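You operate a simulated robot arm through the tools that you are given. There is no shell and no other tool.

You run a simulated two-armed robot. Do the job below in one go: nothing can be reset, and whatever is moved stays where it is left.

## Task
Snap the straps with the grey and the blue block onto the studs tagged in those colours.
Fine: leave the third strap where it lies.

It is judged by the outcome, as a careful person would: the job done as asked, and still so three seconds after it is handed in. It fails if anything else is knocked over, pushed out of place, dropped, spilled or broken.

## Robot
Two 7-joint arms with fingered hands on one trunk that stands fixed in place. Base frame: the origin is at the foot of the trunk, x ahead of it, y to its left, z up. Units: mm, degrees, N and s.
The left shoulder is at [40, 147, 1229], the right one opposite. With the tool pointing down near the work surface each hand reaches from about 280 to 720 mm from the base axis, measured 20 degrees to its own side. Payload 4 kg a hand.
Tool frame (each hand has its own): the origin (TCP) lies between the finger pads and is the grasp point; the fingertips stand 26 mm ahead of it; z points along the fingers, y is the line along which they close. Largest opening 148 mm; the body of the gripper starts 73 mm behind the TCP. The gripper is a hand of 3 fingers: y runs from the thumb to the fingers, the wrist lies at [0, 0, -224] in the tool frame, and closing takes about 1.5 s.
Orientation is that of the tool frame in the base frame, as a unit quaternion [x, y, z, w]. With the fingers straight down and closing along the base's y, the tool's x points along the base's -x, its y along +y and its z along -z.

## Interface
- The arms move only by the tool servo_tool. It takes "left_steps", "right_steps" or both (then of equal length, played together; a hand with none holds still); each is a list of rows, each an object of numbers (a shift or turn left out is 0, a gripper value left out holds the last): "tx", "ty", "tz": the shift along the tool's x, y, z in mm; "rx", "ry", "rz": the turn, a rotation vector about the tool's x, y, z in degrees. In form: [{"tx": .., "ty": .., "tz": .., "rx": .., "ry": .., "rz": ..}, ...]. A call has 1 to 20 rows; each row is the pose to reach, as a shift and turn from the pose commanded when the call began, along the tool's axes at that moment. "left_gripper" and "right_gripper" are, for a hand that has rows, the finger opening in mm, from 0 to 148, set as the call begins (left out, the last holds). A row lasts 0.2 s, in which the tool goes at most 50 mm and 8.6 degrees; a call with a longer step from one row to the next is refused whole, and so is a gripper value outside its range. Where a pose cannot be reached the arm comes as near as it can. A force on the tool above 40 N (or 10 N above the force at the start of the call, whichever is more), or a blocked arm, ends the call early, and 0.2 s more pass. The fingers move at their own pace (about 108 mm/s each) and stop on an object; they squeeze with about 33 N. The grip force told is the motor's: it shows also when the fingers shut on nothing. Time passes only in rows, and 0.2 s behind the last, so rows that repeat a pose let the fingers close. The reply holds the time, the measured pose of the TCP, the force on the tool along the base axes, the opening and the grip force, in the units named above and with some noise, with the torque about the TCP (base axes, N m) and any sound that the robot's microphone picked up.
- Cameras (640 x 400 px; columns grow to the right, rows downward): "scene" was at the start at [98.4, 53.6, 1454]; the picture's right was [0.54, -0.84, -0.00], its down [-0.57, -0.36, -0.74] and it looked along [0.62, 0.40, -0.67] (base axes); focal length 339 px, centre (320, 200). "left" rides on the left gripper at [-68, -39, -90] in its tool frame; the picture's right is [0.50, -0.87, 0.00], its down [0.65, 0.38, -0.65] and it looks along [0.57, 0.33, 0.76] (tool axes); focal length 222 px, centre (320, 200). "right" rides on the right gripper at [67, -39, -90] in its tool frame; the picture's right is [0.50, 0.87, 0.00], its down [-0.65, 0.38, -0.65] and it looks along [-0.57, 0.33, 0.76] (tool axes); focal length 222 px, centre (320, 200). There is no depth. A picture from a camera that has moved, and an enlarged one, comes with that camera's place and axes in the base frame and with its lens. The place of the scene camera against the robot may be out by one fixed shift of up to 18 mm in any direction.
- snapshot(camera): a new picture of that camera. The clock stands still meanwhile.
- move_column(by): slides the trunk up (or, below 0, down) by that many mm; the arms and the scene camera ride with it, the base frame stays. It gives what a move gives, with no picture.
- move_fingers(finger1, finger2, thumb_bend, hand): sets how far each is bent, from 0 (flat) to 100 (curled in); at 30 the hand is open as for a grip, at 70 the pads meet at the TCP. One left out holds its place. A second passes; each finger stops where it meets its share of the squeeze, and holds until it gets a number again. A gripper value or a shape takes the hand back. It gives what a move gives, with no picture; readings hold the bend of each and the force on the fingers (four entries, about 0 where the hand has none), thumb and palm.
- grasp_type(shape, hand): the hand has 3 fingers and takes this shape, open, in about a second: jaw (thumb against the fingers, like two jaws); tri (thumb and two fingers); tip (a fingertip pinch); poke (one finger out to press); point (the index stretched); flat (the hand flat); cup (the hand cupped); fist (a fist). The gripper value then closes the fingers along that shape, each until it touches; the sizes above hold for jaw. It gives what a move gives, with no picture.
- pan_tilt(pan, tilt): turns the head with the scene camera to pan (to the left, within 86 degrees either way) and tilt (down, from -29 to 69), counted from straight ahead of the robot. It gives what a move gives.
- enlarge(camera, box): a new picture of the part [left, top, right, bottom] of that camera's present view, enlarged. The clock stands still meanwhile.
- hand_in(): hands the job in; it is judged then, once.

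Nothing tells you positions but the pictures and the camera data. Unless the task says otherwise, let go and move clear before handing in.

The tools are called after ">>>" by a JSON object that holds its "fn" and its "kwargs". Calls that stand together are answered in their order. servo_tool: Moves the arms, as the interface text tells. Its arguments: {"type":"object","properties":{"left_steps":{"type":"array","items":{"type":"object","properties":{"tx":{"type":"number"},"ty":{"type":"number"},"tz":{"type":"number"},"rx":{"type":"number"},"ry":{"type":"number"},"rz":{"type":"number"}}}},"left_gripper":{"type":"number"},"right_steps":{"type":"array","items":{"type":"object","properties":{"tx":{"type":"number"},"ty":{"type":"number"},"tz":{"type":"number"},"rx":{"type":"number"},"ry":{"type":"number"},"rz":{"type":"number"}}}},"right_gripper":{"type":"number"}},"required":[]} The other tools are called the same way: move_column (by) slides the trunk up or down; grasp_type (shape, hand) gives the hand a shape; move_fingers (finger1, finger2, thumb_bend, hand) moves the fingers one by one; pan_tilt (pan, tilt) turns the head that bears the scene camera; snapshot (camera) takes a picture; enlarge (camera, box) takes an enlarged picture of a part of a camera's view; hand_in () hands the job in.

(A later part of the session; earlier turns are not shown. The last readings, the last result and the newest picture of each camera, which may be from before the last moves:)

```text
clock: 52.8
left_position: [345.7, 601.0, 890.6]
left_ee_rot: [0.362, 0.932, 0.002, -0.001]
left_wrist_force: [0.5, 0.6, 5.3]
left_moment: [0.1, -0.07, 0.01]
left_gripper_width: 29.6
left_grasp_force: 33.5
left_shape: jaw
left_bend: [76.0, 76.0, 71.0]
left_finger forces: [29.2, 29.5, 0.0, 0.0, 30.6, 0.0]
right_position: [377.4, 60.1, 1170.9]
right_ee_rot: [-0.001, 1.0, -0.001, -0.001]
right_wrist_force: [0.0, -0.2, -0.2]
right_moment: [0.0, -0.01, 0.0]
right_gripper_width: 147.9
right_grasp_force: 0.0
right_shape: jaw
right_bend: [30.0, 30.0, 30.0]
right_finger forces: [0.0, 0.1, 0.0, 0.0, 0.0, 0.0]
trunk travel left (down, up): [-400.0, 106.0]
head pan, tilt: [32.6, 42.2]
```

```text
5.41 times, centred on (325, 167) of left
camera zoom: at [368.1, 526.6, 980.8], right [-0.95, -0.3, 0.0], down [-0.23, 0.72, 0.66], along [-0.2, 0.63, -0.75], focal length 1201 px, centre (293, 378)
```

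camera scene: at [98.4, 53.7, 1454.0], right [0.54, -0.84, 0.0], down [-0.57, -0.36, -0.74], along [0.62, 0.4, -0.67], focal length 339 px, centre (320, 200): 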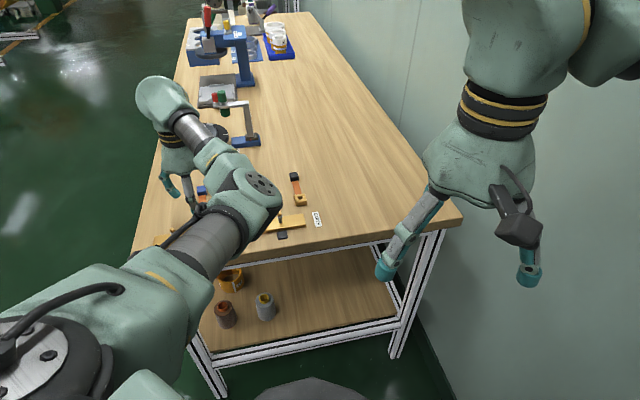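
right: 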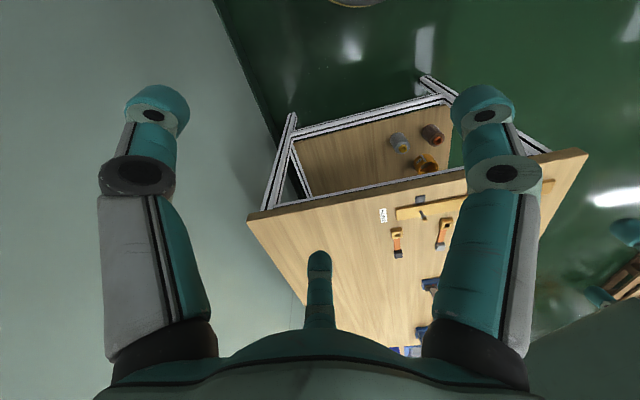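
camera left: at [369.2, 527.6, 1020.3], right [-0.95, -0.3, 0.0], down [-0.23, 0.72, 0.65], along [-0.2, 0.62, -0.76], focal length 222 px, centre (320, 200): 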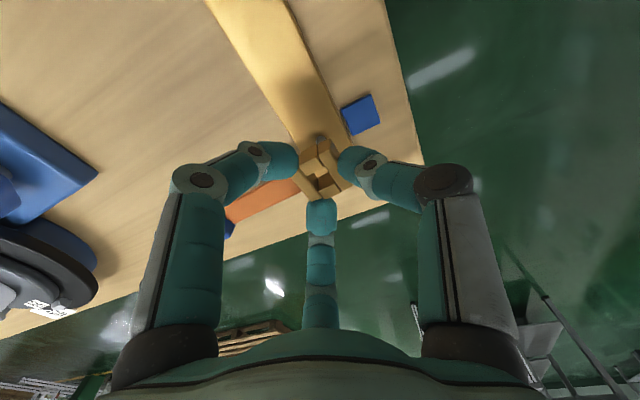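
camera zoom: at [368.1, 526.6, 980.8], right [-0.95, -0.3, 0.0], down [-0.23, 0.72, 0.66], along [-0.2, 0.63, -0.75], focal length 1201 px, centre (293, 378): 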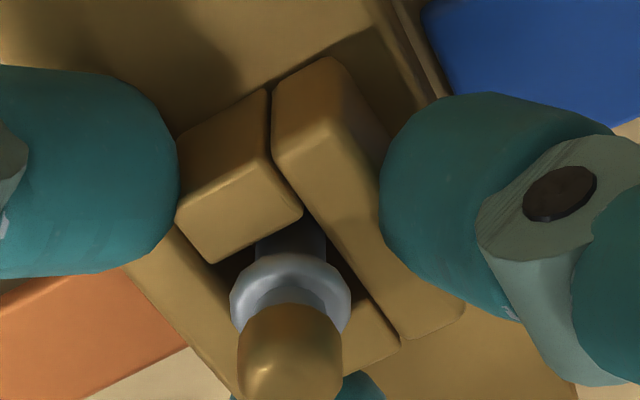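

Now a gentle pull test while centred, stopping early if it holds.

>>> {"fn": "servo_tool", "kwargs": {"left_steps": [{"tz": -1}]}}

>>> {"fn": "servo_tool", "kwargs": {"left_steps": [{"tz": -1}]}}

>>> {"fn": "servo_tool", "kwargs": {"left_steps": [{"tz": -0.8}]}}

>>> {"fn": "enlarge", "kwargs": {"camera": "left", "box": [290, 130, 360, 204]}}

```text
clock: 53.2
left_position: [348.0, 601.1, 891.2]
left_ee_rot: [0.362, 0.932, 0.002, -0.001]
left_wrist_force: [-0.6, 0.9, 0.9]
left_moment: [0.01, 0.01, 0.01]
left_gripper_width: 29.3
left_grasp_force: 33.2
left_shape: jaw
left_bend: [76.0, 76.0, 71.0]
left_finger forces: [28.4, 29.0, 0.1, 0.1, 30.8, 0.0]
right_position: [378.1, 60.0, 1169.3]
right_ee_rot: [0.0, 1.0, -0.001, -0.001]
right_wrist_force: [0.2, -0.2, -0.5]
right_moment: [0.03, 0.0, 0.01]
right_gripper_width: 147.6
right_grasp_force: 0.0
right_shape: jaw
right_bend: [30.0, 30.0, 30.0]
right_finger forces: [0.0, 0.0, 0.0, 0.1, 0.1, 0.0]
trunk travel left (down, up): [-400.0, 106.0]
head pan, tilt: [32.6, 42.2]
```

```text
clock: 53.6
left_position: [346.8, 600.8, 893.2]
left_ee_rot: [0.363, 0.932, 0.002, 0.0]
left_wrist_force: [0.1, 0.0, -0.6]
left_moment: [-0.01, -0.03, 0.01]
left_gripper_width: 29.3
left_grasp_force: 32.9
left_shape: jaw
left_bend: [76.0, 76.0, 71.0]
left_finger forces: [28.5, 28.4, 0.0, 0.0, 30.9, 0.0]
right_position: [376.4, 59.5, 1170.4]
right_ee_rot: [0.0, 1.0, 0.0, -0.001]
right_wrist_force: [0.3, 0.3, 0.0]
right_moment: [-0.02, 0.03, -0.02]
right_gripper_width: 147.9
right_grasp_force: 0.0
right_shape: jaw
right_bend: [30.0, 30.0, 30.0]
right_finger forces: [0.0, 0.1, 0.0, 0.1, 0.0, 0.0]
trunk travel left (down, up): [-400.0, 106.0]
head pan, tilt: [32.6, 42.2]
```

```text
clock: 54.0
left_position: [346.3, 601.0, 894.4]
left_ee_rot: [0.362, 0.932, 0.002, 0.0]
left_wrist_force: [-0.4, -1.5, -5.4]
left_moment: [-0.02, -0.03, -0.02]
left_gripper_width: 29.6
left_grasp_force: 33.2
left_shape: jaw
left_bend: [76.0, 76.0, 71.0]
left_finger forces: [27.8, 27.5, 0.1, 0.0, 30.2, 0.0]
right_position: [377.9, 60.7, 1170.9]
right_ee_rot: [0.0, 1.0, 0.001, -0.001]
right_wrist_force: [-0.3, 0.4, 0.1]
right_moment: [0.02, -0.01, 0.02]
right_gripper_width: 147.8
right_grasp_force: 0.3
right_shape: jaw
right_bend: [30.0, 30.0, 30.0]
right_finger forces: [0.1, 0.0, 0.1, 0.0, 0.1, 0.1]
trunk travel left (down, up): [-400.0, 106.0]
head pan, tilt: [32.6, 42.2]
```

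```text
5.41 times, centred on (325, 167) of left
camera zoom: at [369.0, 527.2, 983.1], right [-0.95, -0.3, 0.0], down [-0.23, 0.72, 0.66], along [-0.2, 0.63, -0.76], focal length 1201 px, centre (293, 378)
```

zoom: 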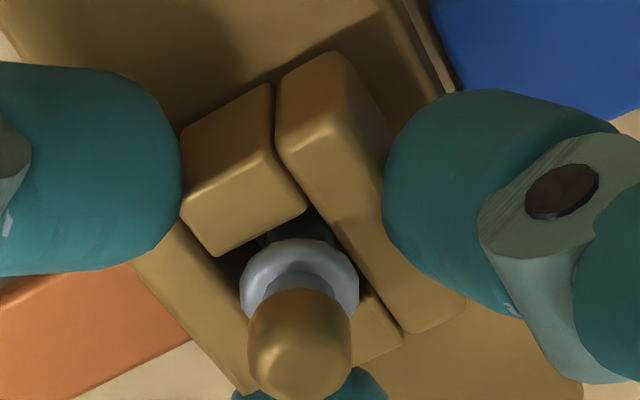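

Even centred it holds against the pull (about 5 N at 1 mm), so the collar has it. I ease back to neutral, open the fingers modestly and lift straight off.

>>> {"fn": "servo_tool", "kwargs": {"left_steps": [{"tz": 1}, {"tz": 1.8}, {"tz": 1.8}]}}

>>> {"fn": "servo_tool", "kwargs": {"left_steps": [{"tz": 0}, {"tz": 0}, {"tz": 0}, {"tz": 0}], "left_gripper": 64}}

>>> {"fn": "enlarge", "kwargs": {"camera": "left", "box": [220, 90, 420, 250]}}

```text
clock: 54.8
left_position: [347.1, 600.6, 892.4]
left_ee_rot: [0.363, 0.932, 0.002, 0.001]
left_wrist_force: [-0.4, -0.9, -1.1]
left_moment: [-0.03, 0.01, 0.0]
left_gripper_width: 29.6
left_grasp_force: 33.3
left_shape: jaw
left_bend: [76.0, 76.0, 71.0]
left_finger forces: [27.8, 27.7, 0.0, 0.1, 30.2, 0.0]
right_position: [377.6, 60.8, 1170.4]
right_ee_rot: [0.0, 1.0, -0.001, -0.001]
right_wrist_force: [0.1, -0.1, -0.2]
right_moment: [0.01, -0.01, 0.0]
right_gripper_width: 148.0
right_grasp_force: 0.1
right_shape: jaw
right_bend: [30.0, 30.0, 30.0]
right_finger forces: [0.0, 0.0, 0.0, 0.1, 0.0, 0.0]
trunk travel left (down, up): [-400.0, 106.0]
head pan, tilt: [32.6, 42.2]
```

```text
clock: 55.8
left_position: [346.2, 601.5, 892.3]
left_ee_rot: [0.363, 0.932, 0.003, 0.0]
left_wrist_force: [0.9, -0.1, -0.4]
left_moment: [-0.02, 0.0, -0.01]
left_gripper_width: 63.4
left_grasp_force: 0.0
left_shape: jaw
left_bend: [77.0, 77.0, 70.0]
left_finger forces: [0.0, 0.1, 0.0, 0.0, 0.1, 0.1]
right_position: [377.9, 61.6, 1170.6]
right_ee_rot: [0.0, 1.0, 0.0, -0.001]
right_wrist_force: [-0.8, 0.5, 0.3]
right_moment: [0.0, 0.01, -0.02]
right_gripper_width: 147.8
right_grasp_force: 0.0
right_shape: jaw
right_bend: [30.0, 30.0, 30.0]
right_finger forces: [0.1, 0.0, 0.1, 0.0, 0.0, 0.0]
trunk travel left (down, up): [-400.0, 106.0]
head pan, tilt: [32.6, 42.2]
```

```text
2.50 times, centred on (320, 170) of left
camera zoom: at [368.7, 527.1, 982.1], right [-0.95, -0.3, 0.0], down [-0.23, 0.72, 0.66], along [-0.2, 0.63, -0.75], focal length 555 px, centre (320, 275)
```

zoom: 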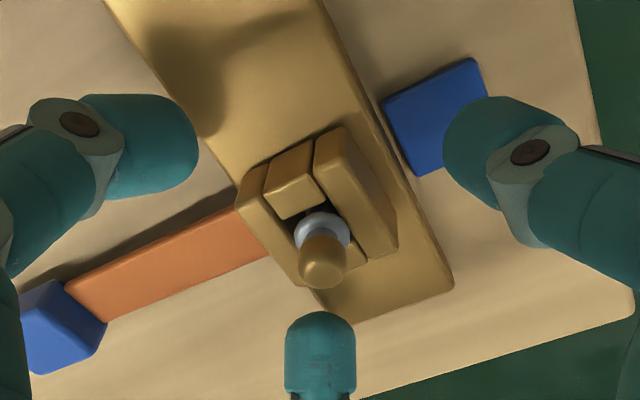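

Released; the buckle stays on the stud under the collar. I lift clear and look from above.

>>> {"fn": "servo_tool", "kwargs": {"left_steps": [{"tz": -10}, {"tz": -25}, {"tz": -45}, {"tz": -65}, {"tz": -85}, {"tz": -85}]}}

>>> {"fn": "snapshot", "kwargs": {"camera": "left"}}

>>> {"fn": "enlarge", "kwargs": {"camera": "left", "box": [240, 70, 400, 200]}}

```text
clock: 57.2
left_position: [346.8, 601.3, 978.5]
left_ee_rot: [0.362, 0.932, 0.002, -0.001]
left_wrist_force: [-0.3, 0.8, 0.1]
left_moment: [0.02, 0.01, -0.02]
left_gripper_width: 63.5
left_grasp_force: 0.0
left_shape: jaw
left_bend: [77.0, 77.0, 70.0]
left_finger forces: [0.0, 0.1, 0.0, 0.0, 0.0, 0.0]
right_position: [377.3, 60.2, 1170.8]
right_ee_rot: [0.0, 1.0, 0.0, -0.001]
right_wrist_force: [0.4, 0.6, 0.3]
right_moment: [-0.02, 0.01, 0.0]
right_gripper_width: 147.9
right_grasp_force: 0.0
right_shape: jaw
right_bend: [30.0, 30.0, 30.0]
right_finger forces: [0.0, 0.0, 0.0, 0.0, 0.0, 0.0]
trunk travel left (down, up): [-400.0, 106.0]
head pan, tilt: [32.6, 42.2]
```

```text
taken
camera left: at [368.3, 527.2, 1067.2], right [-0.95, -0.3, 0.0], down [-0.23, 0.72, 0.66], along [-0.2, 0.63, -0.75], focal length 222 px, centre (320, 200)
```

left: 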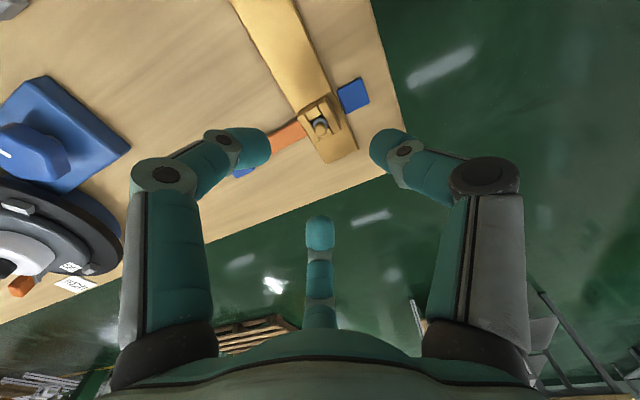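

```text
3.08 times, centred on (320, 135) of left
camera zoom: at [368.3, 527.2, 1067.2], right [-0.95, -0.3, 0.0], down [-0.23, 0.72, 0.66], along [-0.2, 0.63, -0.75], focal length 684 px, centre (320, 400)
```

zoom: 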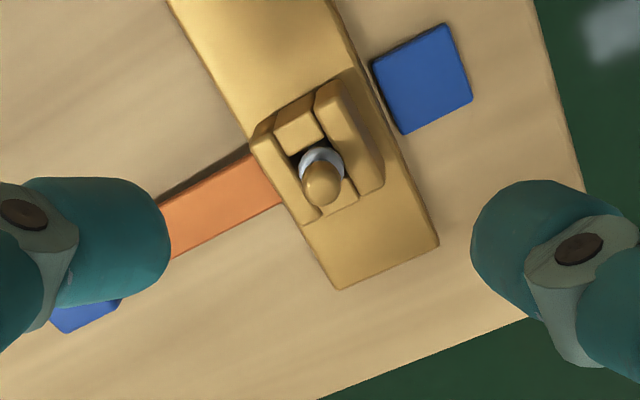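

The blue buckle sits under the collar with its strap lying out over the bench. Next I move over the grey strap's buckle (about (514, 525)), turning the hand to that strap's direction, and check both.

>>> {"fn": "servo_tool", "kwargs": {"left_steps": [{"tx": -20, "ty": 7, "rz": 1}, {"tx": -50, "ty": 17, "rz": 2}, {"tx": -85, "ty": 29, "rz": 3.5}, {"tx": -120, "ty": 41, "rz": 5}, {"tx": -150, "ty": 51, "rz": 6.8}, {"tx": -175.4, "ty": 59.5, "rz": 6.8}, {"tx": -175.4, "ty": 59.5, "rz": 6.8}]}}

>>> {"fn": "snapshot", "kwargs": {"camera": "left"}}

>>> {"fn": "enlarge", "kwargs": {"camera": "left", "box": [240, 70, 400, 200]}}

>>> {"fn": "snapshot", "kwargs": {"camera": "scene"}}

```text
clock: 58.8
left_position: [516.0, 527.8, 978.8]
left_ee_rot: [0.417, 0.909, 0.002, 0.0]
left_wrist_force: [1.1, -0.6, 0.2]
left_moment: [-0.01, -0.02, 0.01]
left_gripper_width: 63.9
left_grasp_force: 0.1
left_shape: jaw
left_bend: [77.0, 77.0, 70.0]
left_finger forces: [0.0, 0.0, 0.0, 0.1, 0.0, 0.0]
right_position: [376.7, 60.2, 1170.4]
right_ee_rot: [0.0, 1.0, 0.001, -0.001]
right_wrist_force: [0.0, 0.4, 0.0]
right_moment: [-0.03, 0.03, -0.01]
right_gripper_width: 147.8
right_grasp_force: 0.0
right_shape: jaw
right_bend: [30.0, 30.0, 30.0]
right_finger forces: [0.0, 0.0, 0.1, 0.0, 0.2, 0.0]
trunk travel left (down, up): [-400.0, 106.0]
head pan, tilt: [32.6, 42.2]
```

```text
taken
camera left: at [529.5, 450.3, 1067.2], right [-0.98, -0.19, 0.0], down [-0.14, 0.74, 0.66], along [-0.12, 0.65, -0.75], focal length 222 px, centre (320, 200)
```

left: 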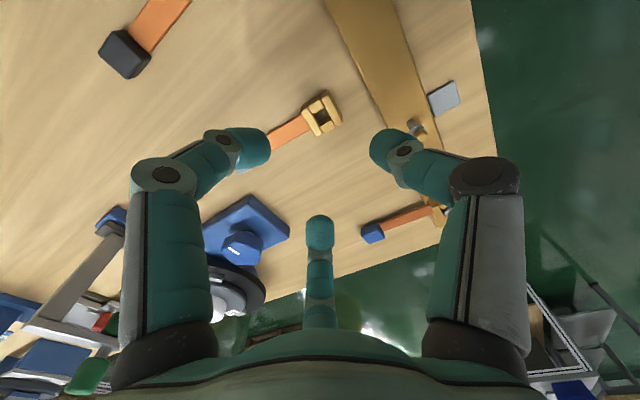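

```text
3.08 times, centred on (320, 135) of left
camera zoom: at [529.5, 450.3, 1067.2], right [-0.98, -0.19, 0.0], down [-0.14, 0.74, 0.66], along [-0.12, 0.65, -0.75], focal length 684 px, centre (320, 400)
```

zoom: 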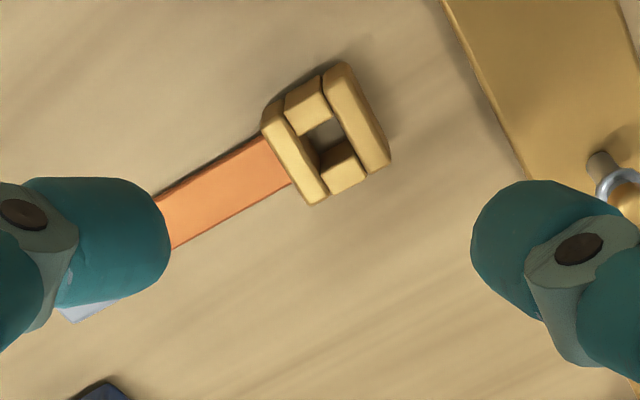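

```text
taken
camera scene: at [98.2, 53.7, 1454.0], right [0.54, -0.84, 0.0], down [-0.57, -0.36, -0.74], along [0.62, 0.4, -0.67], focal length 339 px, centre (320, 200)
```

scene: 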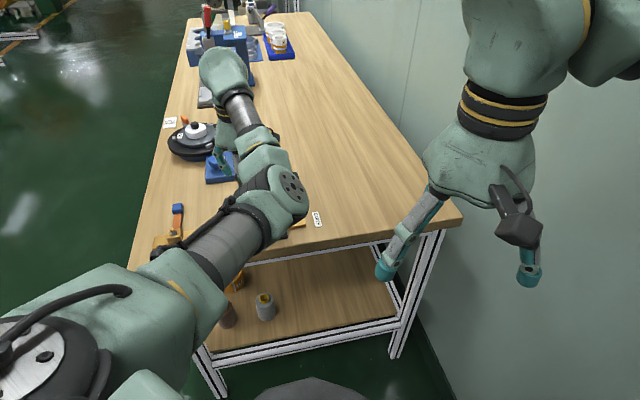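

Now the scene camera can see the blue strap on its stud, so I check its seating there and from the hand camera.

>>> {"fn": "enlarge", "kwargs": {"camera": "scene", "box": [130, 190, 210, 265]}}

>>> {"fn": "enlarge", "kwargs": {"camera": "left", "box": [340, 180, 480, 260]}}

```text
5.33 times, centred on (170, 228) of scene
camera zoom: at [98.2, 53.7, 1454.0], right [0.54, -0.84, 0.0], down [-0.57, -0.36, -0.74], along [0.62, 0.4, -0.67], focal length 1809 px, centre (1120, 53)
```

zoom: 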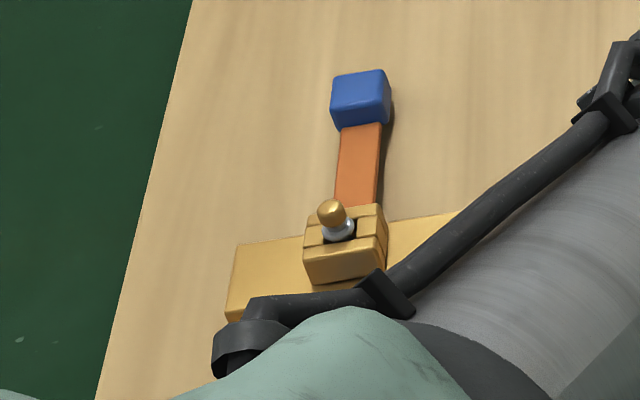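

```text
4.57 times, centred on (410, 220) of left
camera zoom: at [529.5, 450.3, 1067.2], right [-0.98, -0.19, 0.0], down [-0.14, 0.74, 0.66], along [-0.12, 0.65, -0.75], focal length 1015 px, centre (-91, 109)
```

zoom: 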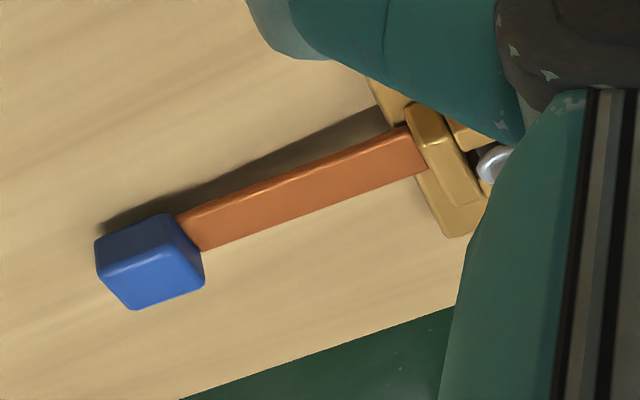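

The blue strap is well seated below the collar. The grey hole is about (−3, −2.8) mm off the tool axis and the buckle is turned about 3°, so I correct for that and go down toward it.

>>> {"fn": "servo_tool", "kwargs": {"left_steps": [{"tx": -1.5, "ty": -1, "tz": 20, "rz": 1.5}, {"tx": -3, "ty": -1.8, "tz": 40, "rz": 3}, {"tx": -3, "ty": -1.8, "tz": 60, "rz": 3}, {"tx": -3, "ty": -1.8, "tz": 75, "rz": 3}, {"tx": -3, "ty": -1.8, "tz": 75, "rz": 3}], "left_gripper": 62}}

>>> {"fn": "enlarge", "kwargs": {"camera": "left", "box": [220, 90, 420, 250]}}

```text
clock: 60.0
left_position: [517.3, 522.5, 902.0]
left_ee_rot: [0.44, 0.898, 0.003, 0.0]
left_wrist_force: [0.0, 0.1, 0.2]
left_moment: [-0.01, 0.01, 0.01]
left_gripper_width: 62.2
left_grasp_force: 0.1
left_shape: jaw
left_bend: [77.0, 77.0, 70.0]
left_finger forces: [0.0, 0.0, 0.0, 0.0, 0.1, 0.0]
right_position: [375.9, 60.6, 1171.2]
right_ee_rot: [0.0, 1.0, 0.0, -0.001]
right_wrist_force: [0.3, -0.1, 0.4]
right_moment: [-0.01, -0.03, -0.01]
right_gripper_width: 147.7
right_grasp_force: 0.1
right_shape: jaw
right_bend: [30.0, 30.0, 30.0]
right_finger forces: [0.1, 0.1, 0.0, 0.0, 0.1, 0.0]
trunk travel left (down, up): [-400.0, 106.0]
head pan, tilt: [32.6, 42.2]
```

```text
2.50 times, centred on (320, 170) of left
camera zoom: at [526.1, 445.7, 991.8], right [-0.99, -0.13, 0.0], down [-0.1, 0.75, 0.66], along [-0.09, 0.65, -0.75], focal length 555 px, centre (320, 275)
```

zoom: 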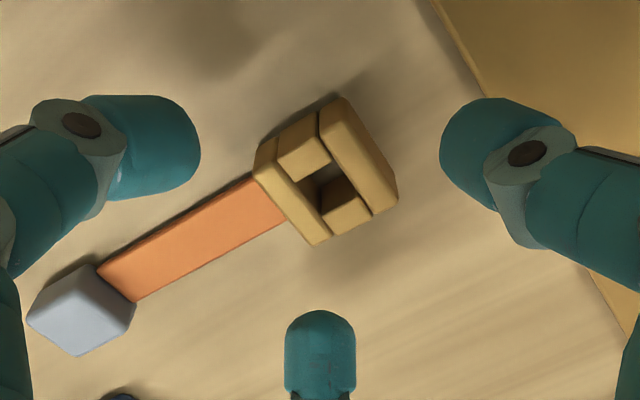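

The buckle is centred and square between the digits. I go down the last 19 mm.

>>> {"fn": "servo_tool", "kwargs": {"left_steps": [{"tx": 0.5, "tz": 6}, {"tx": 0.8, "tz": 12}, {"tx": 0.8, "tz": 16}, {"tx": 0.8, "tz": 19}, {"tx": 0.8, "tz": 19}]}}

>>> {"fn": "enlarge", "kwargs": {"camera": "left", "box": [220, 90, 420, 250]}}

```text
clock: 61.2
left_position: [515.5, 524.4, 882.9]
left_ee_rot: [0.441, 0.898, 0.002, 0.0]
left_wrist_force: [0.0, -0.2, -0.2]
left_moment: [0.0, 0.0, 0.0]
left_gripper_width: 62.5
left_grasp_force: 0.0
left_shape: jaw
left_bend: [77.0, 77.0, 70.0]
left_finger forces: [0.0, 0.0, 0.0, 0.1, 0.1, 0.1]
right_position: [376.2, 59.6, 1170.6]
right_ee_rot: [0.0, 1.0, 0.0, -0.002]
right_wrist_force: [0.2, -0.8, -0.1]
right_moment: [0.0, 0.01, 0.0]
right_gripper_width: 148.0
right_grasp_force: 0.0
right_shape: jaw
right_bend: [30.0, 30.0, 30.0]
right_finger forces: [0.0, 0.0, 0.1, 0.0, 0.1, 0.0]
trunk travel left (down, up): [-400.0, 106.0]
head pan, tilt: [32.6, 42.2]
```

```text
2.50 times, centred on (320, 170) of left
camera zoom: at [525.4, 446.7, 972.5], right [-0.99, -0.13, 0.0], down [-0.1, 0.75, 0.66], along [-0.09, 0.65, -0.75], focal length 555 px, centre (320, 275)
```

zoom: 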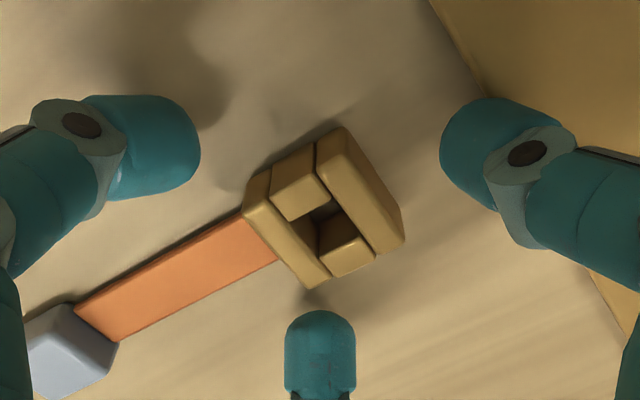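

Centred just like the blue one was. I close the grip.

>>> {"fn": "servo_tool", "kwargs": {"left_steps": [{"tz": 0}, {"tz": 0}, {"tz": 0}, {"tz": 0}, {"tz": 0}, {"tz": 0}, {"tz": 0}], "left_gripper": 12}}

>>> {"fn": "enlarge", "kwargs": {"camera": "left", "box": [290, 130, 360, 204]}}

```text
clock: 62.8
left_position: [516.5, 524.5, 882.4]
left_ee_rot: [0.441, 0.898, 0.003, -0.001]
left_wrist_force: [-0.3, -0.1, 0.4]
left_moment: [0.01, -0.01, -0.01]
left_gripper_width: 27.5
left_grasp_force: 33.1
left_shape: jaw
left_bend: [76.0, 76.0, 70.0]
left_finger forces: [27.1, 25.0, 0.1, 0.0, 28.6, 0.0]
right_position: [376.8, 59.3, 1169.3]
right_ee_rot: [0.0, 1.0, 0.001, -0.001]
right_wrist_force: [0.0, -0.1, 0.1]
right_moment: [-0.01, 0.0, -0.02]
right_gripper_width: 147.7
right_grasp_force: 0.0
right_shape: jaw
right_bend: [30.0, 30.0, 30.0]
right_finger forces: [0.0, 0.0, 0.0, 0.0, 0.0, 0.1]
trunk travel left (down, up): [-400.0, 106.0]
head pan, tilt: [32.6, 42.2]
```

```text
5.41 times, centred on (325, 167) of left
camera zoom: at [525.4, 446.6, 972.4], right [-0.99, -0.13, 0.0], down [-0.1, 0.75, 0.66], along [-0.09, 0.65, -0.75], focal length 1201 px, centre (293, 378)
```

zoom: 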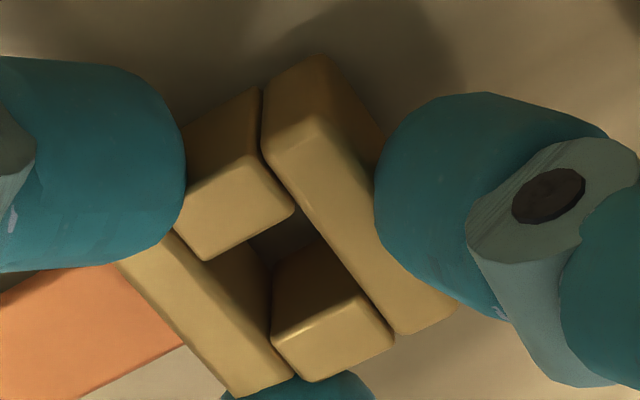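

Firm grip on all digits. I lift, then move to where the camera looks down on the grey stud beside the hand.

>>> {"fn": "servo_tool", "kwargs": {"left_steps": [{"tz": -6}, {"tz": -14}, {"tz": -24}, {"tz": -34}, {"tz": -44}, {"tz": -54}, {"tz": -64}, {"tx": 12, "ty": -6, "tz": -64}, {"tx": 30, "ty": -15, "tz": -64}, {"tx": 50, "ty": -24, "tz": -64}, {"tx": 70, "ty": -33, "tz": -64}, {"tx": 84, "ty": -40, "tz": -64}, {"tx": 94, "ty": -45, "tz": -64}, {"tx": 94, "ty": -45, "tz": -64}, {"tx": 94, "ty": -45, "tz": -64}]}}

>>> {"fn": "snapshot", "kwargs": {"camera": "left"}}

>>> {"fn": "enlarge", "kwargs": {"camera": "left", "box": [270, 10, 370, 90]}}

>>> {"fn": "enlarge", "kwargs": {"camera": "left", "box": [290, 130, 360, 204]}}

```text
clock: 66.0
left_position: [422.8, 570.2, 947.4]
left_ee_rot: [0.441, 0.898, 0.002, -0.001]
left_wrist_force: [0.4, -0.1, -0.3]
left_moment: [-0.03, 0.05, 0.0]
left_gripper_width: 27.2
left_grasp_force: 33.4
left_shape: jaw
left_bend: [76.0, 76.0, 70.0]
left_finger forces: [27.2, 25.0, 0.0, 0.1, 28.5, 0.0]
right_position: [377.5, 60.6, 1169.9]
right_ee_rot: [0.0, 1.0, 0.001, 0.0]
right_wrist_force: [-0.9, -0.2, 0.6]
right_moment: [0.02, 0.0, 0.0]
right_gripper_width: 147.5
right_grasp_force: 0.1
right_shape: jaw
right_bend: [30.0, 30.0, 30.0]
right_finger forces: [0.0, 0.0, 0.0, 0.0, 0.1, 0.1]
trunk travel left (down, up): [-400.0, 106.0]
head pan, tilt: [32.6, 42.2]
```

```text
taken
camera left: at [432.0, 494.0, 1036.7], right [-0.99, -0.13, 0.0], down [-0.1, 0.75, 0.66], along [-0.09, 0.65, -0.75], focal length 222 px, centre (320, 200)
```

left: 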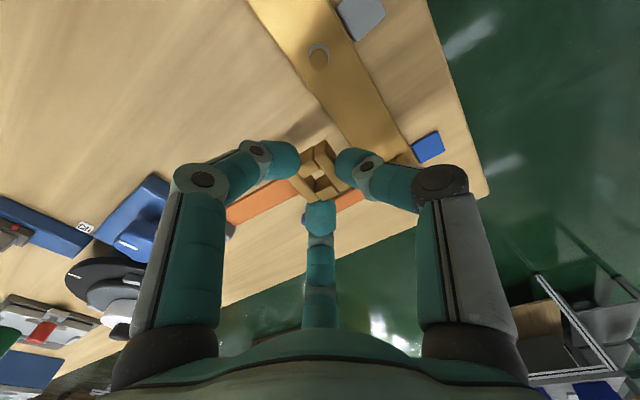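

```text
5.00 times, centred on (320, 50) of left
camera zoom: at [432.0, 494.0, 1036.7], right [-0.99, -0.13, 0.0], down [-0.1, 0.75, 0.66], along [-0.09, 0.65, -0.75], focal length 1111 px, centre (320, 950)
```

zoom: 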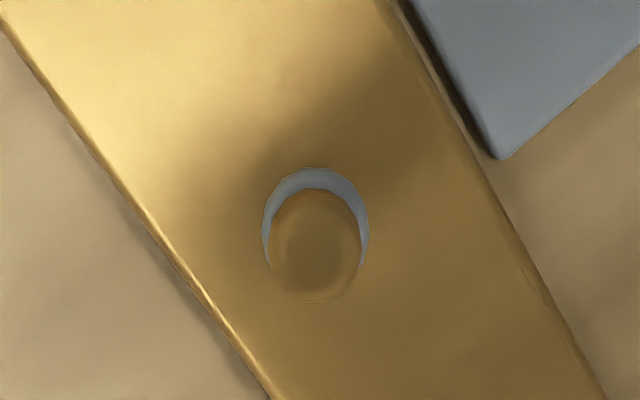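

```text
5.41 times, centred on (325, 167) of left
camera zoom: at [432.0, 494.0, 1036.7], right [-0.99, -0.13, 0.0], down [-0.1, 0.75, 0.66], along [-0.09, 0.65, -0.75], focal length 1201 px, centre (293, 378)
```

zoom: 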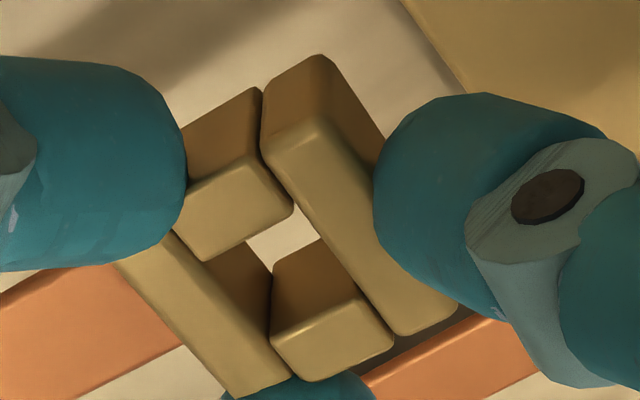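

The grey stud is at about (−48.5, −27.4) mm in the tool frame and the hole at about (0.4, 1.2). I move the hole over the stud, then lower until the head just enters.

>>> {"fn": "servo_tool", "kwargs": {"left_steps": [{"tx": -12, "ty": -7}, {"tx": -26, "ty": -15}, {"tx": -40, "ty": -23}, {"tx": -48.7, "ty": -28.5}, {"tx": -48.7, "ty": -28.5}, {"tx": -48.7, "ty": -28.5, "tz": 6}, {"tx": -48.7, "ty": -28.5, "tz": 12}, {"tx": -48.7, "ty": -28.5, "tz": 17}, {"tx": -48.7, "ty": -28.5, "tz": 21}, {"tx": -48.7, "ty": -28.5, "tz": 24}, {"tx": -48.7, "ty": -28.5, "tz": 24}]}}

>>> {"fn": "enlarge", "kwargs": {"camera": "left", "box": [290, 130, 360, 204]}}

```text
clock: 68.4
left_position: [430.3, 515.3, 923.3]
left_ee_rot: [0.44, 0.898, 0.003, 0.0]
left_wrist_force: [0.4, -0.6, 0.2]
left_moment: [-0.02, 0.0, 0.0]
left_gripper_width: 27.4
left_grasp_force: 32.5
left_shape: jaw
left_bend: [76.0, 76.0, 70.0]
left_finger forces: [27.2, 25.1, 0.0, 0.1, 28.4, 0.0]
right_position: [377.2, 59.8, 1169.7]
right_ee_rot: [0.0, 1.0, -0.001, -0.001]
right_wrist_force: [0.8, 0.6, 0.4]
right_moment: [-0.01, 0.02, -0.01]
right_gripper_width: 147.7
right_grasp_force: 0.0
right_shape: jaw
right_bend: [30.0, 30.0, 30.0]
right_finger forces: [0.0, 0.0, 0.1, 0.0, 0.0, 0.1]
trunk travel left (down, up): [-400.0, 106.0]
head pan, tilt: [32.6, 42.2]
```

```text
5.41 times, centred on (325, 167) of left
camera zoom: at [439.3, 437.5, 1012.8], right [-0.99, -0.13, 0.0], down [-0.1, 0.75, 0.66], along [-0.09, 0.65, -0.75], focal length 1201 px, centre (293, 378)
```

zoom: 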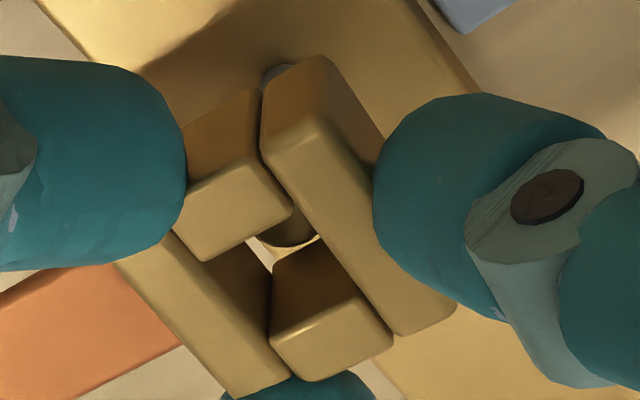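

>>> {"fn": "servo_tool", "kwargs": {"left_steps": [{"tz": 2}, {"tz": 4}, {"tz": 6}, {"tz": 6}]}}

>>> {"fn": "enlarge", "kwargs": {"camera": "left", "box": [290, 130, 360, 204]}}

```text
clock: 69.4
left_position: [430.4, 513.8, 917.6]
left_ee_rot: [0.441, 0.898, 0.003, 0.001]
left_wrist_force: [0.1, 0.0, -0.7]
left_moment: [-0.02, 0.04, 0.02]
left_gripper_width: 27.6
left_grasp_force: 32.7
left_shape: jaw
left_bend: [76.0, 76.0, 70.0]
left_finger forces: [27.3, 25.1, 0.0, 0.0, 28.3, 0.0]
right_position: [376.7, 60.9, 1170.6]
right_ee_rot: [0.0, 1.0, 0.0, -0.001]
right_wrist_force: [-0.5, -0.2, 0.2]
right_moment: [-0.02, 0.01, 0.0]
right_gripper_width: 147.9
right_grasp_force: 0.0
right_shape: jaw
right_bend: [30.0, 30.0, 30.0]
right_finger forces: [0.1, 0.0, 0.0, 0.1, 0.1, 0.0]
trunk travel left (down, up): [-400.0, 106.0]
head pan, tilt: [32.6, 42.2]
```

```text
5.41 times, centred on (325, 167) of left
camera zoom: at [439.5, 437.6, 1006.8], right [-0.99, -0.13, 0.0], down [-0.1, 0.75, 0.66], along [-0.09, 0.65, -0.75], focal length 1201 px, centre (293, 378)
```

zoom: 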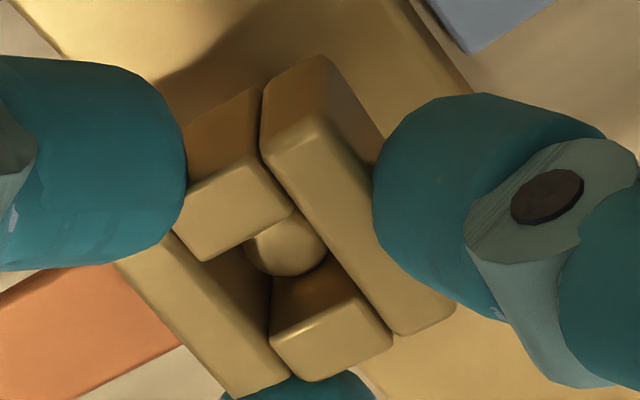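

The head is centred in the hole. I continue down in 1 mm rows.

>>> {"fn": "servo_tool", "kwargs": {"left_steps": [{"tz": 1}, {"tz": 2}, {"tz": 3}, {"tz": 4}, {"tz": 5}, {"tz": 6}, {"tz": 7}, {"tz": 8}, {"tz": 8}]}}

>>> {"fn": "enlarge", "kwargs": {"camera": "left", "box": [290, 130, 360, 204]}}

```text
clock: 71.4
left_position: [431.2, 515.1, 909.3]
left_ee_rot: [0.441, 0.898, 0.003, 0.0]
left_wrist_force: [-0.2, 0.2, -0.1]
left_moment: [0.01, 0.05, -0.01]
left_gripper_width: 27.3
left_grasp_force: 33.4
left_shape: jaw
left_bend: [76.0, 76.0, 69.0]
left_finger forces: [27.7, 25.3, 0.0, 0.0, 29.0, 0.0]
right_position: [376.6, 60.3, 1170.4]
right_ee_rot: [-0.001, 1.0, 0.0, -0.001]
right_wrist_force: [-0.5, -0.5, 0.2]
right_moment: [-0.01, 0.01, -0.01]
right_gripper_width: 147.8
right_grasp_force: 0.0
right_shape: jaw
right_bend: [30.0, 30.0, 30.0]
right_finger forces: [0.0, 0.0, 0.0, 0.0, 0.0, 0.0]
trunk travel left (down, up): [-400.0, 106.0]
head pan, tilt: [32.6, 42.2]
```

```text
5.41 times, centred on (325, 167) of left
camera zoom: at [439.3, 437.3, 999.0], right [-0.99, -0.13, 0.0], down [-0.1, 0.75, 0.66], along [-0.09, 0.65, -0.75], focal length 1201 px, centre (293, 378)
```

zoom: 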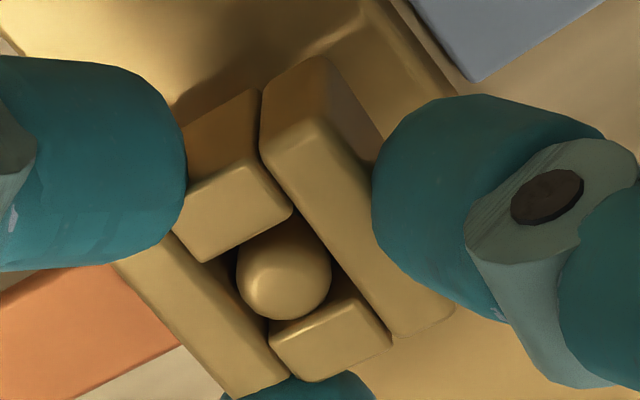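

Well centred. I go on in separately read millimetres to feel the collar pass.

>>> {"fn": "servo_tool", "kwargs": {"left_steps": [{"tz": 1}]}}

>>> {"fn": "servo_tool", "kwargs": {"left_steps": [{"tz": 1}]}}

>>> {"fn": "servo_tool", "kwargs": {"left_steps": [{"tz": 1}]}}

>>> {"fn": "servo_tool", "kwargs": {"left_steps": [{"tz": 1}]}}

>>> {"fn": "servo_tool", "kwargs": {"left_steps": [{"tz": 1}]}}

>>> {"fn": "servo_tool", "kwargs": {"left_steps": [{"tz": 1}]}}

>>> {"fn": "enlarge", "kwargs": {"camera": "left", "box": [290, 130, 360, 204]}}

```text
clock: 71.8
left_position: [430.4, 514.7, 908.2]
left_ee_rot: [0.441, 0.898, 0.001, 0.0]
left_wrist_force: [0.5, -0.6, -0.1]
left_moment: [-0.01, 0.02, 0.01]
left_gripper_width: 27.2
left_grasp_force: 33.0
left_shape: jaw
left_bend: [76.0, 76.0, 69.0]
left_finger forces: [27.6, 25.4, 0.0, 0.1, 29.0, 0.0]
right_position: [376.4, 60.7, 1170.0]
right_ee_rot: [0.0, 1.0, 0.001, -0.001]
right_wrist_force: [-0.2, 0.1, -0.2]
right_moment: [0.01, 0.0, 0.04]
right_gripper_width: 147.9
right_grasp_force: 0.1
right_shape: jaw
right_bend: [30.0, 30.0, 30.0]
right_finger forces: [0.0, 0.0, 0.1, 0.0, 0.1, 0.0]
trunk travel left (down, up): [-400.0, 106.0]
head pan, tilt: [32.6, 42.2]
```

```text
clock: 72.2
left_position: [431.2, 515.7, 906.0]
left_ee_rot: [0.441, 0.898, 0.002, 0.0]
left_wrist_force: [-0.1, -1.0, -0.6]
left_moment: [-0.01, -0.01, 0.01]
left_gripper_width: 27.6
left_grasp_force: 33.5
left_shape: jaw
left_bend: [76.0, 76.0, 69.0]
left_finger forces: [27.6, 25.4, 0.0, 0.0, 29.0, 0.0]
right_position: [377.6, 60.7, 1169.5]
right_ee_rot: [0.0, 1.0, -0.001, -0.002]
right_wrist_force: [-0.1, 0.1, 0.0]
right_moment: [0.01, -0.03, -0.02]
right_gripper_width: 147.8
right_grasp_force: 0.1
right_shape: jaw
right_bend: [30.0, 30.0, 30.0]
right_finger forces: [0.1, 0.0, 0.0, 0.0, 0.0, 0.0]
trunk travel left (down, up): [-400.0, 106.0]
head pan, tilt: [32.6, 42.2]
```

```text
clock: 72.6
left_position: [430.2, 516.1, 905.5]
left_ee_rot: [0.441, 0.898, 0.002, 0.0]
left_wrist_force: [1.1, 0.2, 0.0]
left_moment: [-0.02, 0.01, 0.01]
left_gripper_width: 27.4
left_grasp_force: 33.4
left_shape: jaw
left_bend: [76.0, 76.0, 69.0]
left_finger forces: [27.6, 25.4, 0.0, 0.0, 29.0, 0.0]
right_position: [376.5, 59.8, 1170.0]
right_ee_rot: [0.0, 1.0, 0.0, -0.001]
right_wrist_force: [0.3, -0.6, -0.7]
right_moment: [0.03, 0.01, 0.01]
right_gripper_width: 147.7
right_grasp_force: 0.0
right_shape: jaw
right_bend: [30.0, 30.0, 30.0]
right_finger forces: [0.1, 0.0, 0.1, 0.0, 0.0, 0.0]
trunk travel left (down, up): [-400.0, 106.0]
head pan, tilt: [32.6, 42.2]
```

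```text
clock: 73.0
left_position: [429.3, 515.9, 905.4]
left_ee_rot: [0.44, 0.898, 0.003, 0.0]
left_wrist_force: [0.9, -0.5, -0.3]
left_moment: [-0.04, 0.0, -0.01]
left_gripper_width: 27.4
left_grasp_force: 33.2
left_shape: jaw
left_bend: [76.0, 76.0, 69.0]
left_finger forces: [27.6, 25.3, 0.0, 0.0, 29.1, 0.0]
right_position: [377.4, 60.8, 1171.6]
right_ee_rot: [0.001, 1.0, 0.0, -0.001]
right_wrist_force: [-0.2, 0.0, 0.6]
right_moment: [0.0, 0.01, -0.01]
right_gripper_width: 147.9
right_grasp_force: 0.1
right_shape: jaw
right_bend: [30.0, 30.0, 30.0]
right_finger forces: [0.1, 0.1, 0.1, 0.0, 0.0, 0.1]
trunk travel left (down, up): [-400.0, 106.0]
head pan, tilt: [32.6, 42.2]
```

```text
clock: 73.4
left_position: [430.8, 515.3, 904.8]
left_ee_rot: [0.441, 0.898, 0.003, 0.0]
left_wrist_force: [0.1, -0.7, 0.1]
left_moment: [-0.05, -0.02, -0.02]
left_gripper_width: 27.5
left_grasp_force: 33.3
left_shape: jaw
left_bend: [76.0, 76.0, 69.0]
left_finger forces: [27.7, 25.3, 0.0, 0.0, 29.0, 0.0]
right_position: [377.4, 61.1, 1171.9]
right_ee_rot: [0.0, 1.0, 0.0, -0.001]
right_wrist_force: [0.2, -0.1, 0.0]
right_moment: [-0.01, -0.03, 0.0]
right_gripper_width: 147.9
right_grasp_force: 0.0
right_shape: jaw
right_bend: [30.0, 30.0, 30.0]
right_finger forces: [0.0, 0.1, 0.1, 0.0, 0.1, 0.0]
trunk travel left (down, up): [-400.0, 106.0]
head pan, tilt: [32.6, 42.2]
```

```text
clock: 73.8
left_position: [430.6, 516.8, 903.6]
left_ee_rot: [0.441, 0.897, 0.003, 0.0]
left_wrist_force: [0.5, 0.0, 0.5]
left_moment: [-0.04, 0.02, 0.02]
left_gripper_width: 27.4
left_grasp_force: 32.8
left_shape: jaw
left_bend: [76.0, 76.0, 69.0]
left_finger forces: [27.6, 25.4, 0.0, 0.1, 28.9, 0.0]
right_position: [378.9, 60.8, 1169.7]
right_ee_rot: [0.001, 1.0, 0.0, -0.001]
right_wrist_force: [-0.2, 0.1, -0.5]
right_moment: [0.02, 0.0, 0.03]
right_gripper_width: 147.9
right_grasp_force: 0.0
right_shape: jaw
right_bend: [30.0, 30.0, 30.0]
right_finger forces: [0.0, 0.0, 0.0, 0.1, 0.1, 0.0]
trunk travel left (down, up): [-400.0, 106.0]
head pan, tilt: [32.6, 42.2]
```

```text
5.41 times, centred on (325, 167) of left
camera zoom: at [439.3, 438.0, 992.9], right [-0.99, -0.13, 0.0], down [-0.1, 0.75, 0.66], along [-0.09, 0.65, -0.75], focal length 1201 px, centre (293, 378)
```

zoom: 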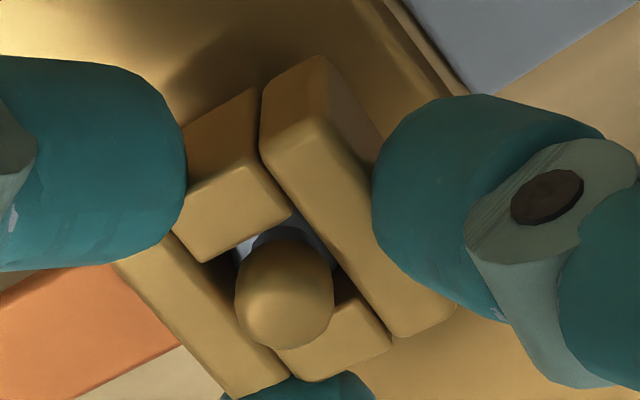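

No resistance, and still centred. I press on down to the board with about 25–30 N.

>>> {"fn": "servo_tool", "kwargs": {"left_steps": [{"tz": 1}, {"tz": 2}, {"tz": 3}, {"tz": 4}, {"tz": 5}, {"tz": 6}, {"tz": 7}, {"tz": 8}, {"tz": 9}, {"tz": 10}, {"tz": 11}, {"tz": 12}, {"tz": 13}, {"tz": 14}, {"tz": 15}, {"tz": 15}]}}

>>> {"fn": "enlarge", "kwargs": {"camera": "left", "box": [290, 130, 360, 204]}}

```text
clock: 77.2
left_position: [430.1, 515.0, 890.8]
left_ee_rot: [0.441, 0.898, 0.005, 0.0]
left_wrist_force: [1.4, 2.3, 17.1]
left_moment: [0.06, -0.06, 0.0]
left_gripper_width: 27.9
left_grasp_force: 32.8
left_shape: jaw
left_bend: [76.0, 76.0, 71.0]
left_finger forces: [30.0, 27.9, 0.0, 0.0, 30.4, 0.1]
right_position: [375.2, 58.3, 1170.3]
right_ee_rot: [0.0, 1.0, 0.0, 0.0]
right_wrist_force: [-0.3, 0.1, -0.1]
right_moment: [0.0, 0.04, 0.01]
right_gripper_width: 147.8
right_grasp_force: 0.0
right_shape: jaw
right_bend: [30.0, 30.0, 30.0]
right_finger forces: [0.0, 0.0, 0.0, 0.0, 0.0, 0.1]
trunk travel left (down, up): [-400.0, 106.0]
head pan, tilt: [32.6, 42.2]
```

```text
5.41 times, centred on (325, 167) of left
camera zoom: at [438.5, 437.2, 979.6], right [-0.99, -0.13, -0.01], down [-0.1, 0.74, 0.66], along [-0.08, 0.65, -0.75], focal length 1201 px, centre (293, 378)
```

zoom: 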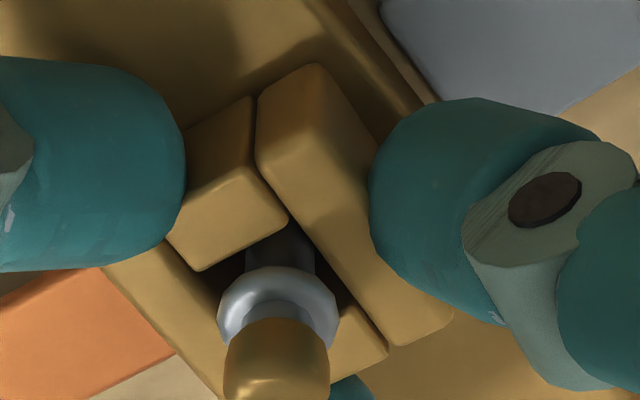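

Seated on the board with the collar above the buckle. I press a little more, then ease off and do the same light pull test.

>>> {"fn": "servo_tool", "kwargs": {"left_steps": [{"tz": 1}, {"tz": 2}, {"tz": 2}]}}

>>> {"fn": "servo_tool", "kwargs": {"left_steps": [{"tz": -1}, {"tz": -2}, {"tz": -3}, {"tz": -4}, {"tz": -5}]}}

>>> {"fn": "servo_tool", "kwargs": {"left_steps": [{"tz": -1}]}}

>>> {"fn": "servo_tool", "kwargs": {"left_steps": [{"tz": -0.7}]}}

```text
clock: 78.0
left_position: [429.5, 514.4, 889.0]
left_ee_rot: [0.441, 0.897, 0.005, 0.001]
left_wrist_force: [0.5, 2.6, 29.2]
left_moment: [0.12, -0.11, -0.02]
left_gripper_width: 28.2
left_grasp_force: 32.8
left_shape: jaw
left_bend: [76.0, 76.0, 72.0]
left_finger forces: [32.2, 30.7, 0.0, 0.0, 32.5, 0.0]
right_position: [374.8, 57.5, 1172.4]
right_ee_rot: [0.0, 1.0, 0.002, 0.0]
right_wrist_force: [0.4, -0.2, 0.1]
right_moment: [0.01, 0.01, -0.01]
right_gripper_width: 148.0
right_grasp_force: 0.1
right_shape: jaw
right_bend: [30.0, 30.0, 30.0]
right_finger forces: [0.0, 0.1, 0.1, 0.1, 0.0, 0.0]
trunk travel left (down, up): [-400.0, 106.0]
head pan, tilt: [32.6, 42.2]
```

```text
clock: 79.2
left_position: [429.9, 514.5, 890.6]
left_ee_rot: [0.44, 0.898, 0.003, 0.0]
left_wrist_force: [-0.6, 1.7, 6.7]
left_moment: [0.09, -0.08, 0.0]
left_gripper_width: 28.2
left_grasp_force: 32.8
left_shape: jaw
left_bend: [76.0, 76.0, 71.0]
left_finger forces: [30.3, 28.9, 0.0, 0.0, 30.5, 0.0]
right_position: [376.4, 59.3, 1170.1]
right_ee_rot: [-0.001, 1.0, 0.0, -0.001]
right_wrist_force: [-0.4, 0.3, 0.3]
right_moment: [0.01, 0.0, -0.02]
right_gripper_width: 147.9
right_grasp_force: 0.1
right_shape: jaw
right_bend: [30.0, 30.0, 30.0]
right_finger forces: [0.0, 0.0, 0.0, 0.1, 0.0, 0.0]
trunk travel left (down, up): [-400.0, 106.0]
head pan, tilt: [32.6, 42.2]
```

```text
clock: 79.6
left_position: [430.4, 514.6, 891.1]
left_ee_rot: [0.44, 0.898, 0.002, -0.001]
left_wrist_force: [-0.7, 0.7, -1.2]
left_moment: [0.0, -0.01, -0.02]
left_gripper_width: 28.1
left_grasp_force: 33.3
left_shape: jaw
left_bend: [76.0, 76.0, 71.0]
left_finger forces: [29.7, 27.6, 0.1, 0.0, 30.9, 0.1]
right_position: [377.7, 60.6, 1168.9]
right_ee_rot: [0.0, 1.0, 0.001, 0.0]
right_wrist_force: [-0.1, 0.3, -0.5]
right_moment: [0.01, 0.02, 0.0]
right_gripper_width: 147.9
right_grasp_force: 0.1
right_shape: jaw
right_bend: [30.0, 30.0, 30.0]
right_finger forces: [0.0, 0.0, 0.0, 0.0, 0.0, 0.0]
trunk travel left (down, up): [-400.0, 106.0]
head pan, tilt: [32.6, 42.2]
```

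```text
clock: 80.0
left_position: [429.1, 514.1, 893.0]
left_ee_rot: [0.441, 0.897, 0.001, 0.0]
left_wrist_force: [0.3, -0.2, -1.3]
left_moment: [0.0, -0.01, 0.03]
left_gripper_width: 28.1
left_grasp_force: 32.8
left_shape: jaw
left_bend: [76.0, 76.0, 71.0]
left_finger forces: [29.6, 27.0, 0.0, 0.0, 30.7, 0.0]
right_position: [377.9, 61.6, 1169.6]
right_ee_rot: [0.0, 1.0, 0.0, 0.0]
right_wrist_force: [-0.6, -0.6, -0.8]
right_moment: [-0.02, 0.03, 0.0]
right_gripper_width: 147.9
right_grasp_force: 0.0
right_shape: jaw
right_bend: [30.0, 30.0, 30.0]
right_finger forces: [0.0, 0.0, 0.0, 0.0, 0.0, 0.0]
trunk travel left (down, up): [-400.0, 106.0]
head pan, tilt: [32.6, 42.2]
```

>>> {"fn": "servo_tool", "kwargs": {"left_steps": [{"tz": -0.8}]}}

>>> {"fn": "servo_tool", "kwargs": {"left_steps": [{"tz": -0.7}]}}

>>> {"fn": "enlarge", "kwargs": {"camera": "left", "box": [290, 130, 360, 204]}}

```text
clock: 80.4
left_position: [429.6, 515.5, 892.6]
left_ee_rot: [0.441, 0.898, 0.002, 0.0]
left_wrist_force: [-0.2, -0.2, -5.9]
left_moment: [0.02, 0.0, -0.03]
left_gripper_width: 28.3
left_grasp_force: 32.9
left_shape: jaw
left_bend: [76.0, 76.0, 71.0]
left_finger forces: [29.0, 26.6, 0.1, 0.0, 29.9, 0.1]
right_position: [378.0, 60.4, 1170.0]
right_ee_rot: [0.0, 1.0, 0.0, -0.001]
right_wrist_force: [0.1, 0.2, 0.2]
right_moment: [0.01, -0.01, 0.03]
right_gripper_width: 147.9
right_grasp_force: 0.1
right_shape: jaw
right_bend: [30.0, 30.0, 30.0]
right_finger forces: [0.0, 0.1, 0.0, 0.0, 0.0, 0.0]
trunk travel left (down, up): [-400.0, 106.0]
head pan, tilt: [32.6, 42.2]
```

```text
clock: 80.8
left_position: [431.5, 516.2, 893.0]
left_ee_rot: [0.441, 0.898, 0.001, 0.0]
left_wrist_force: [-1.0, -1.1, -9.6]
left_moment: [0.0, -0.02, 0.01]
left_gripper_width: 27.9
left_grasp_force: 32.8
left_shape: jaw
left_bend: [76.0, 76.0, 71.0]
left_finger forces: [28.4, 25.9, 0.1, 0.0, 29.4, 0.0]
right_position: [377.1, 61.2, 1169.0]
right_ee_rot: [-0.001, 1.0, 0.0, -0.001]
right_wrist_force: [-0.1, -0.4, 0.0]
right_moment: [0.01, 0.03, -0.01]
right_gripper_width: 147.8
right_grasp_force: 0.0
right_shape: jaw
right_bend: [30.0, 30.0, 30.0]
right_finger forces: [0.0, 0.0, 0.0, 0.0, 0.0, 0.0]
trunk travel left (down, up): [-400.0, 106.0]
head pan, tilt: [32.6, 42.2]
```

```text
5.41 times, centred on (325, 167) of left
camera zoom: at [439.8, 438.3, 982.8], right [-0.99, -0.13, 0.0], down [-0.1, 0.75, 0.66], along [-0.09, 0.65, -0.75], focal length 1201 px, centre (293, 378)
```

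zoom: 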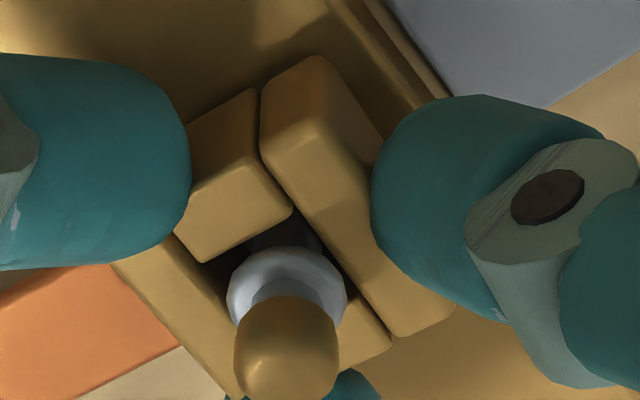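

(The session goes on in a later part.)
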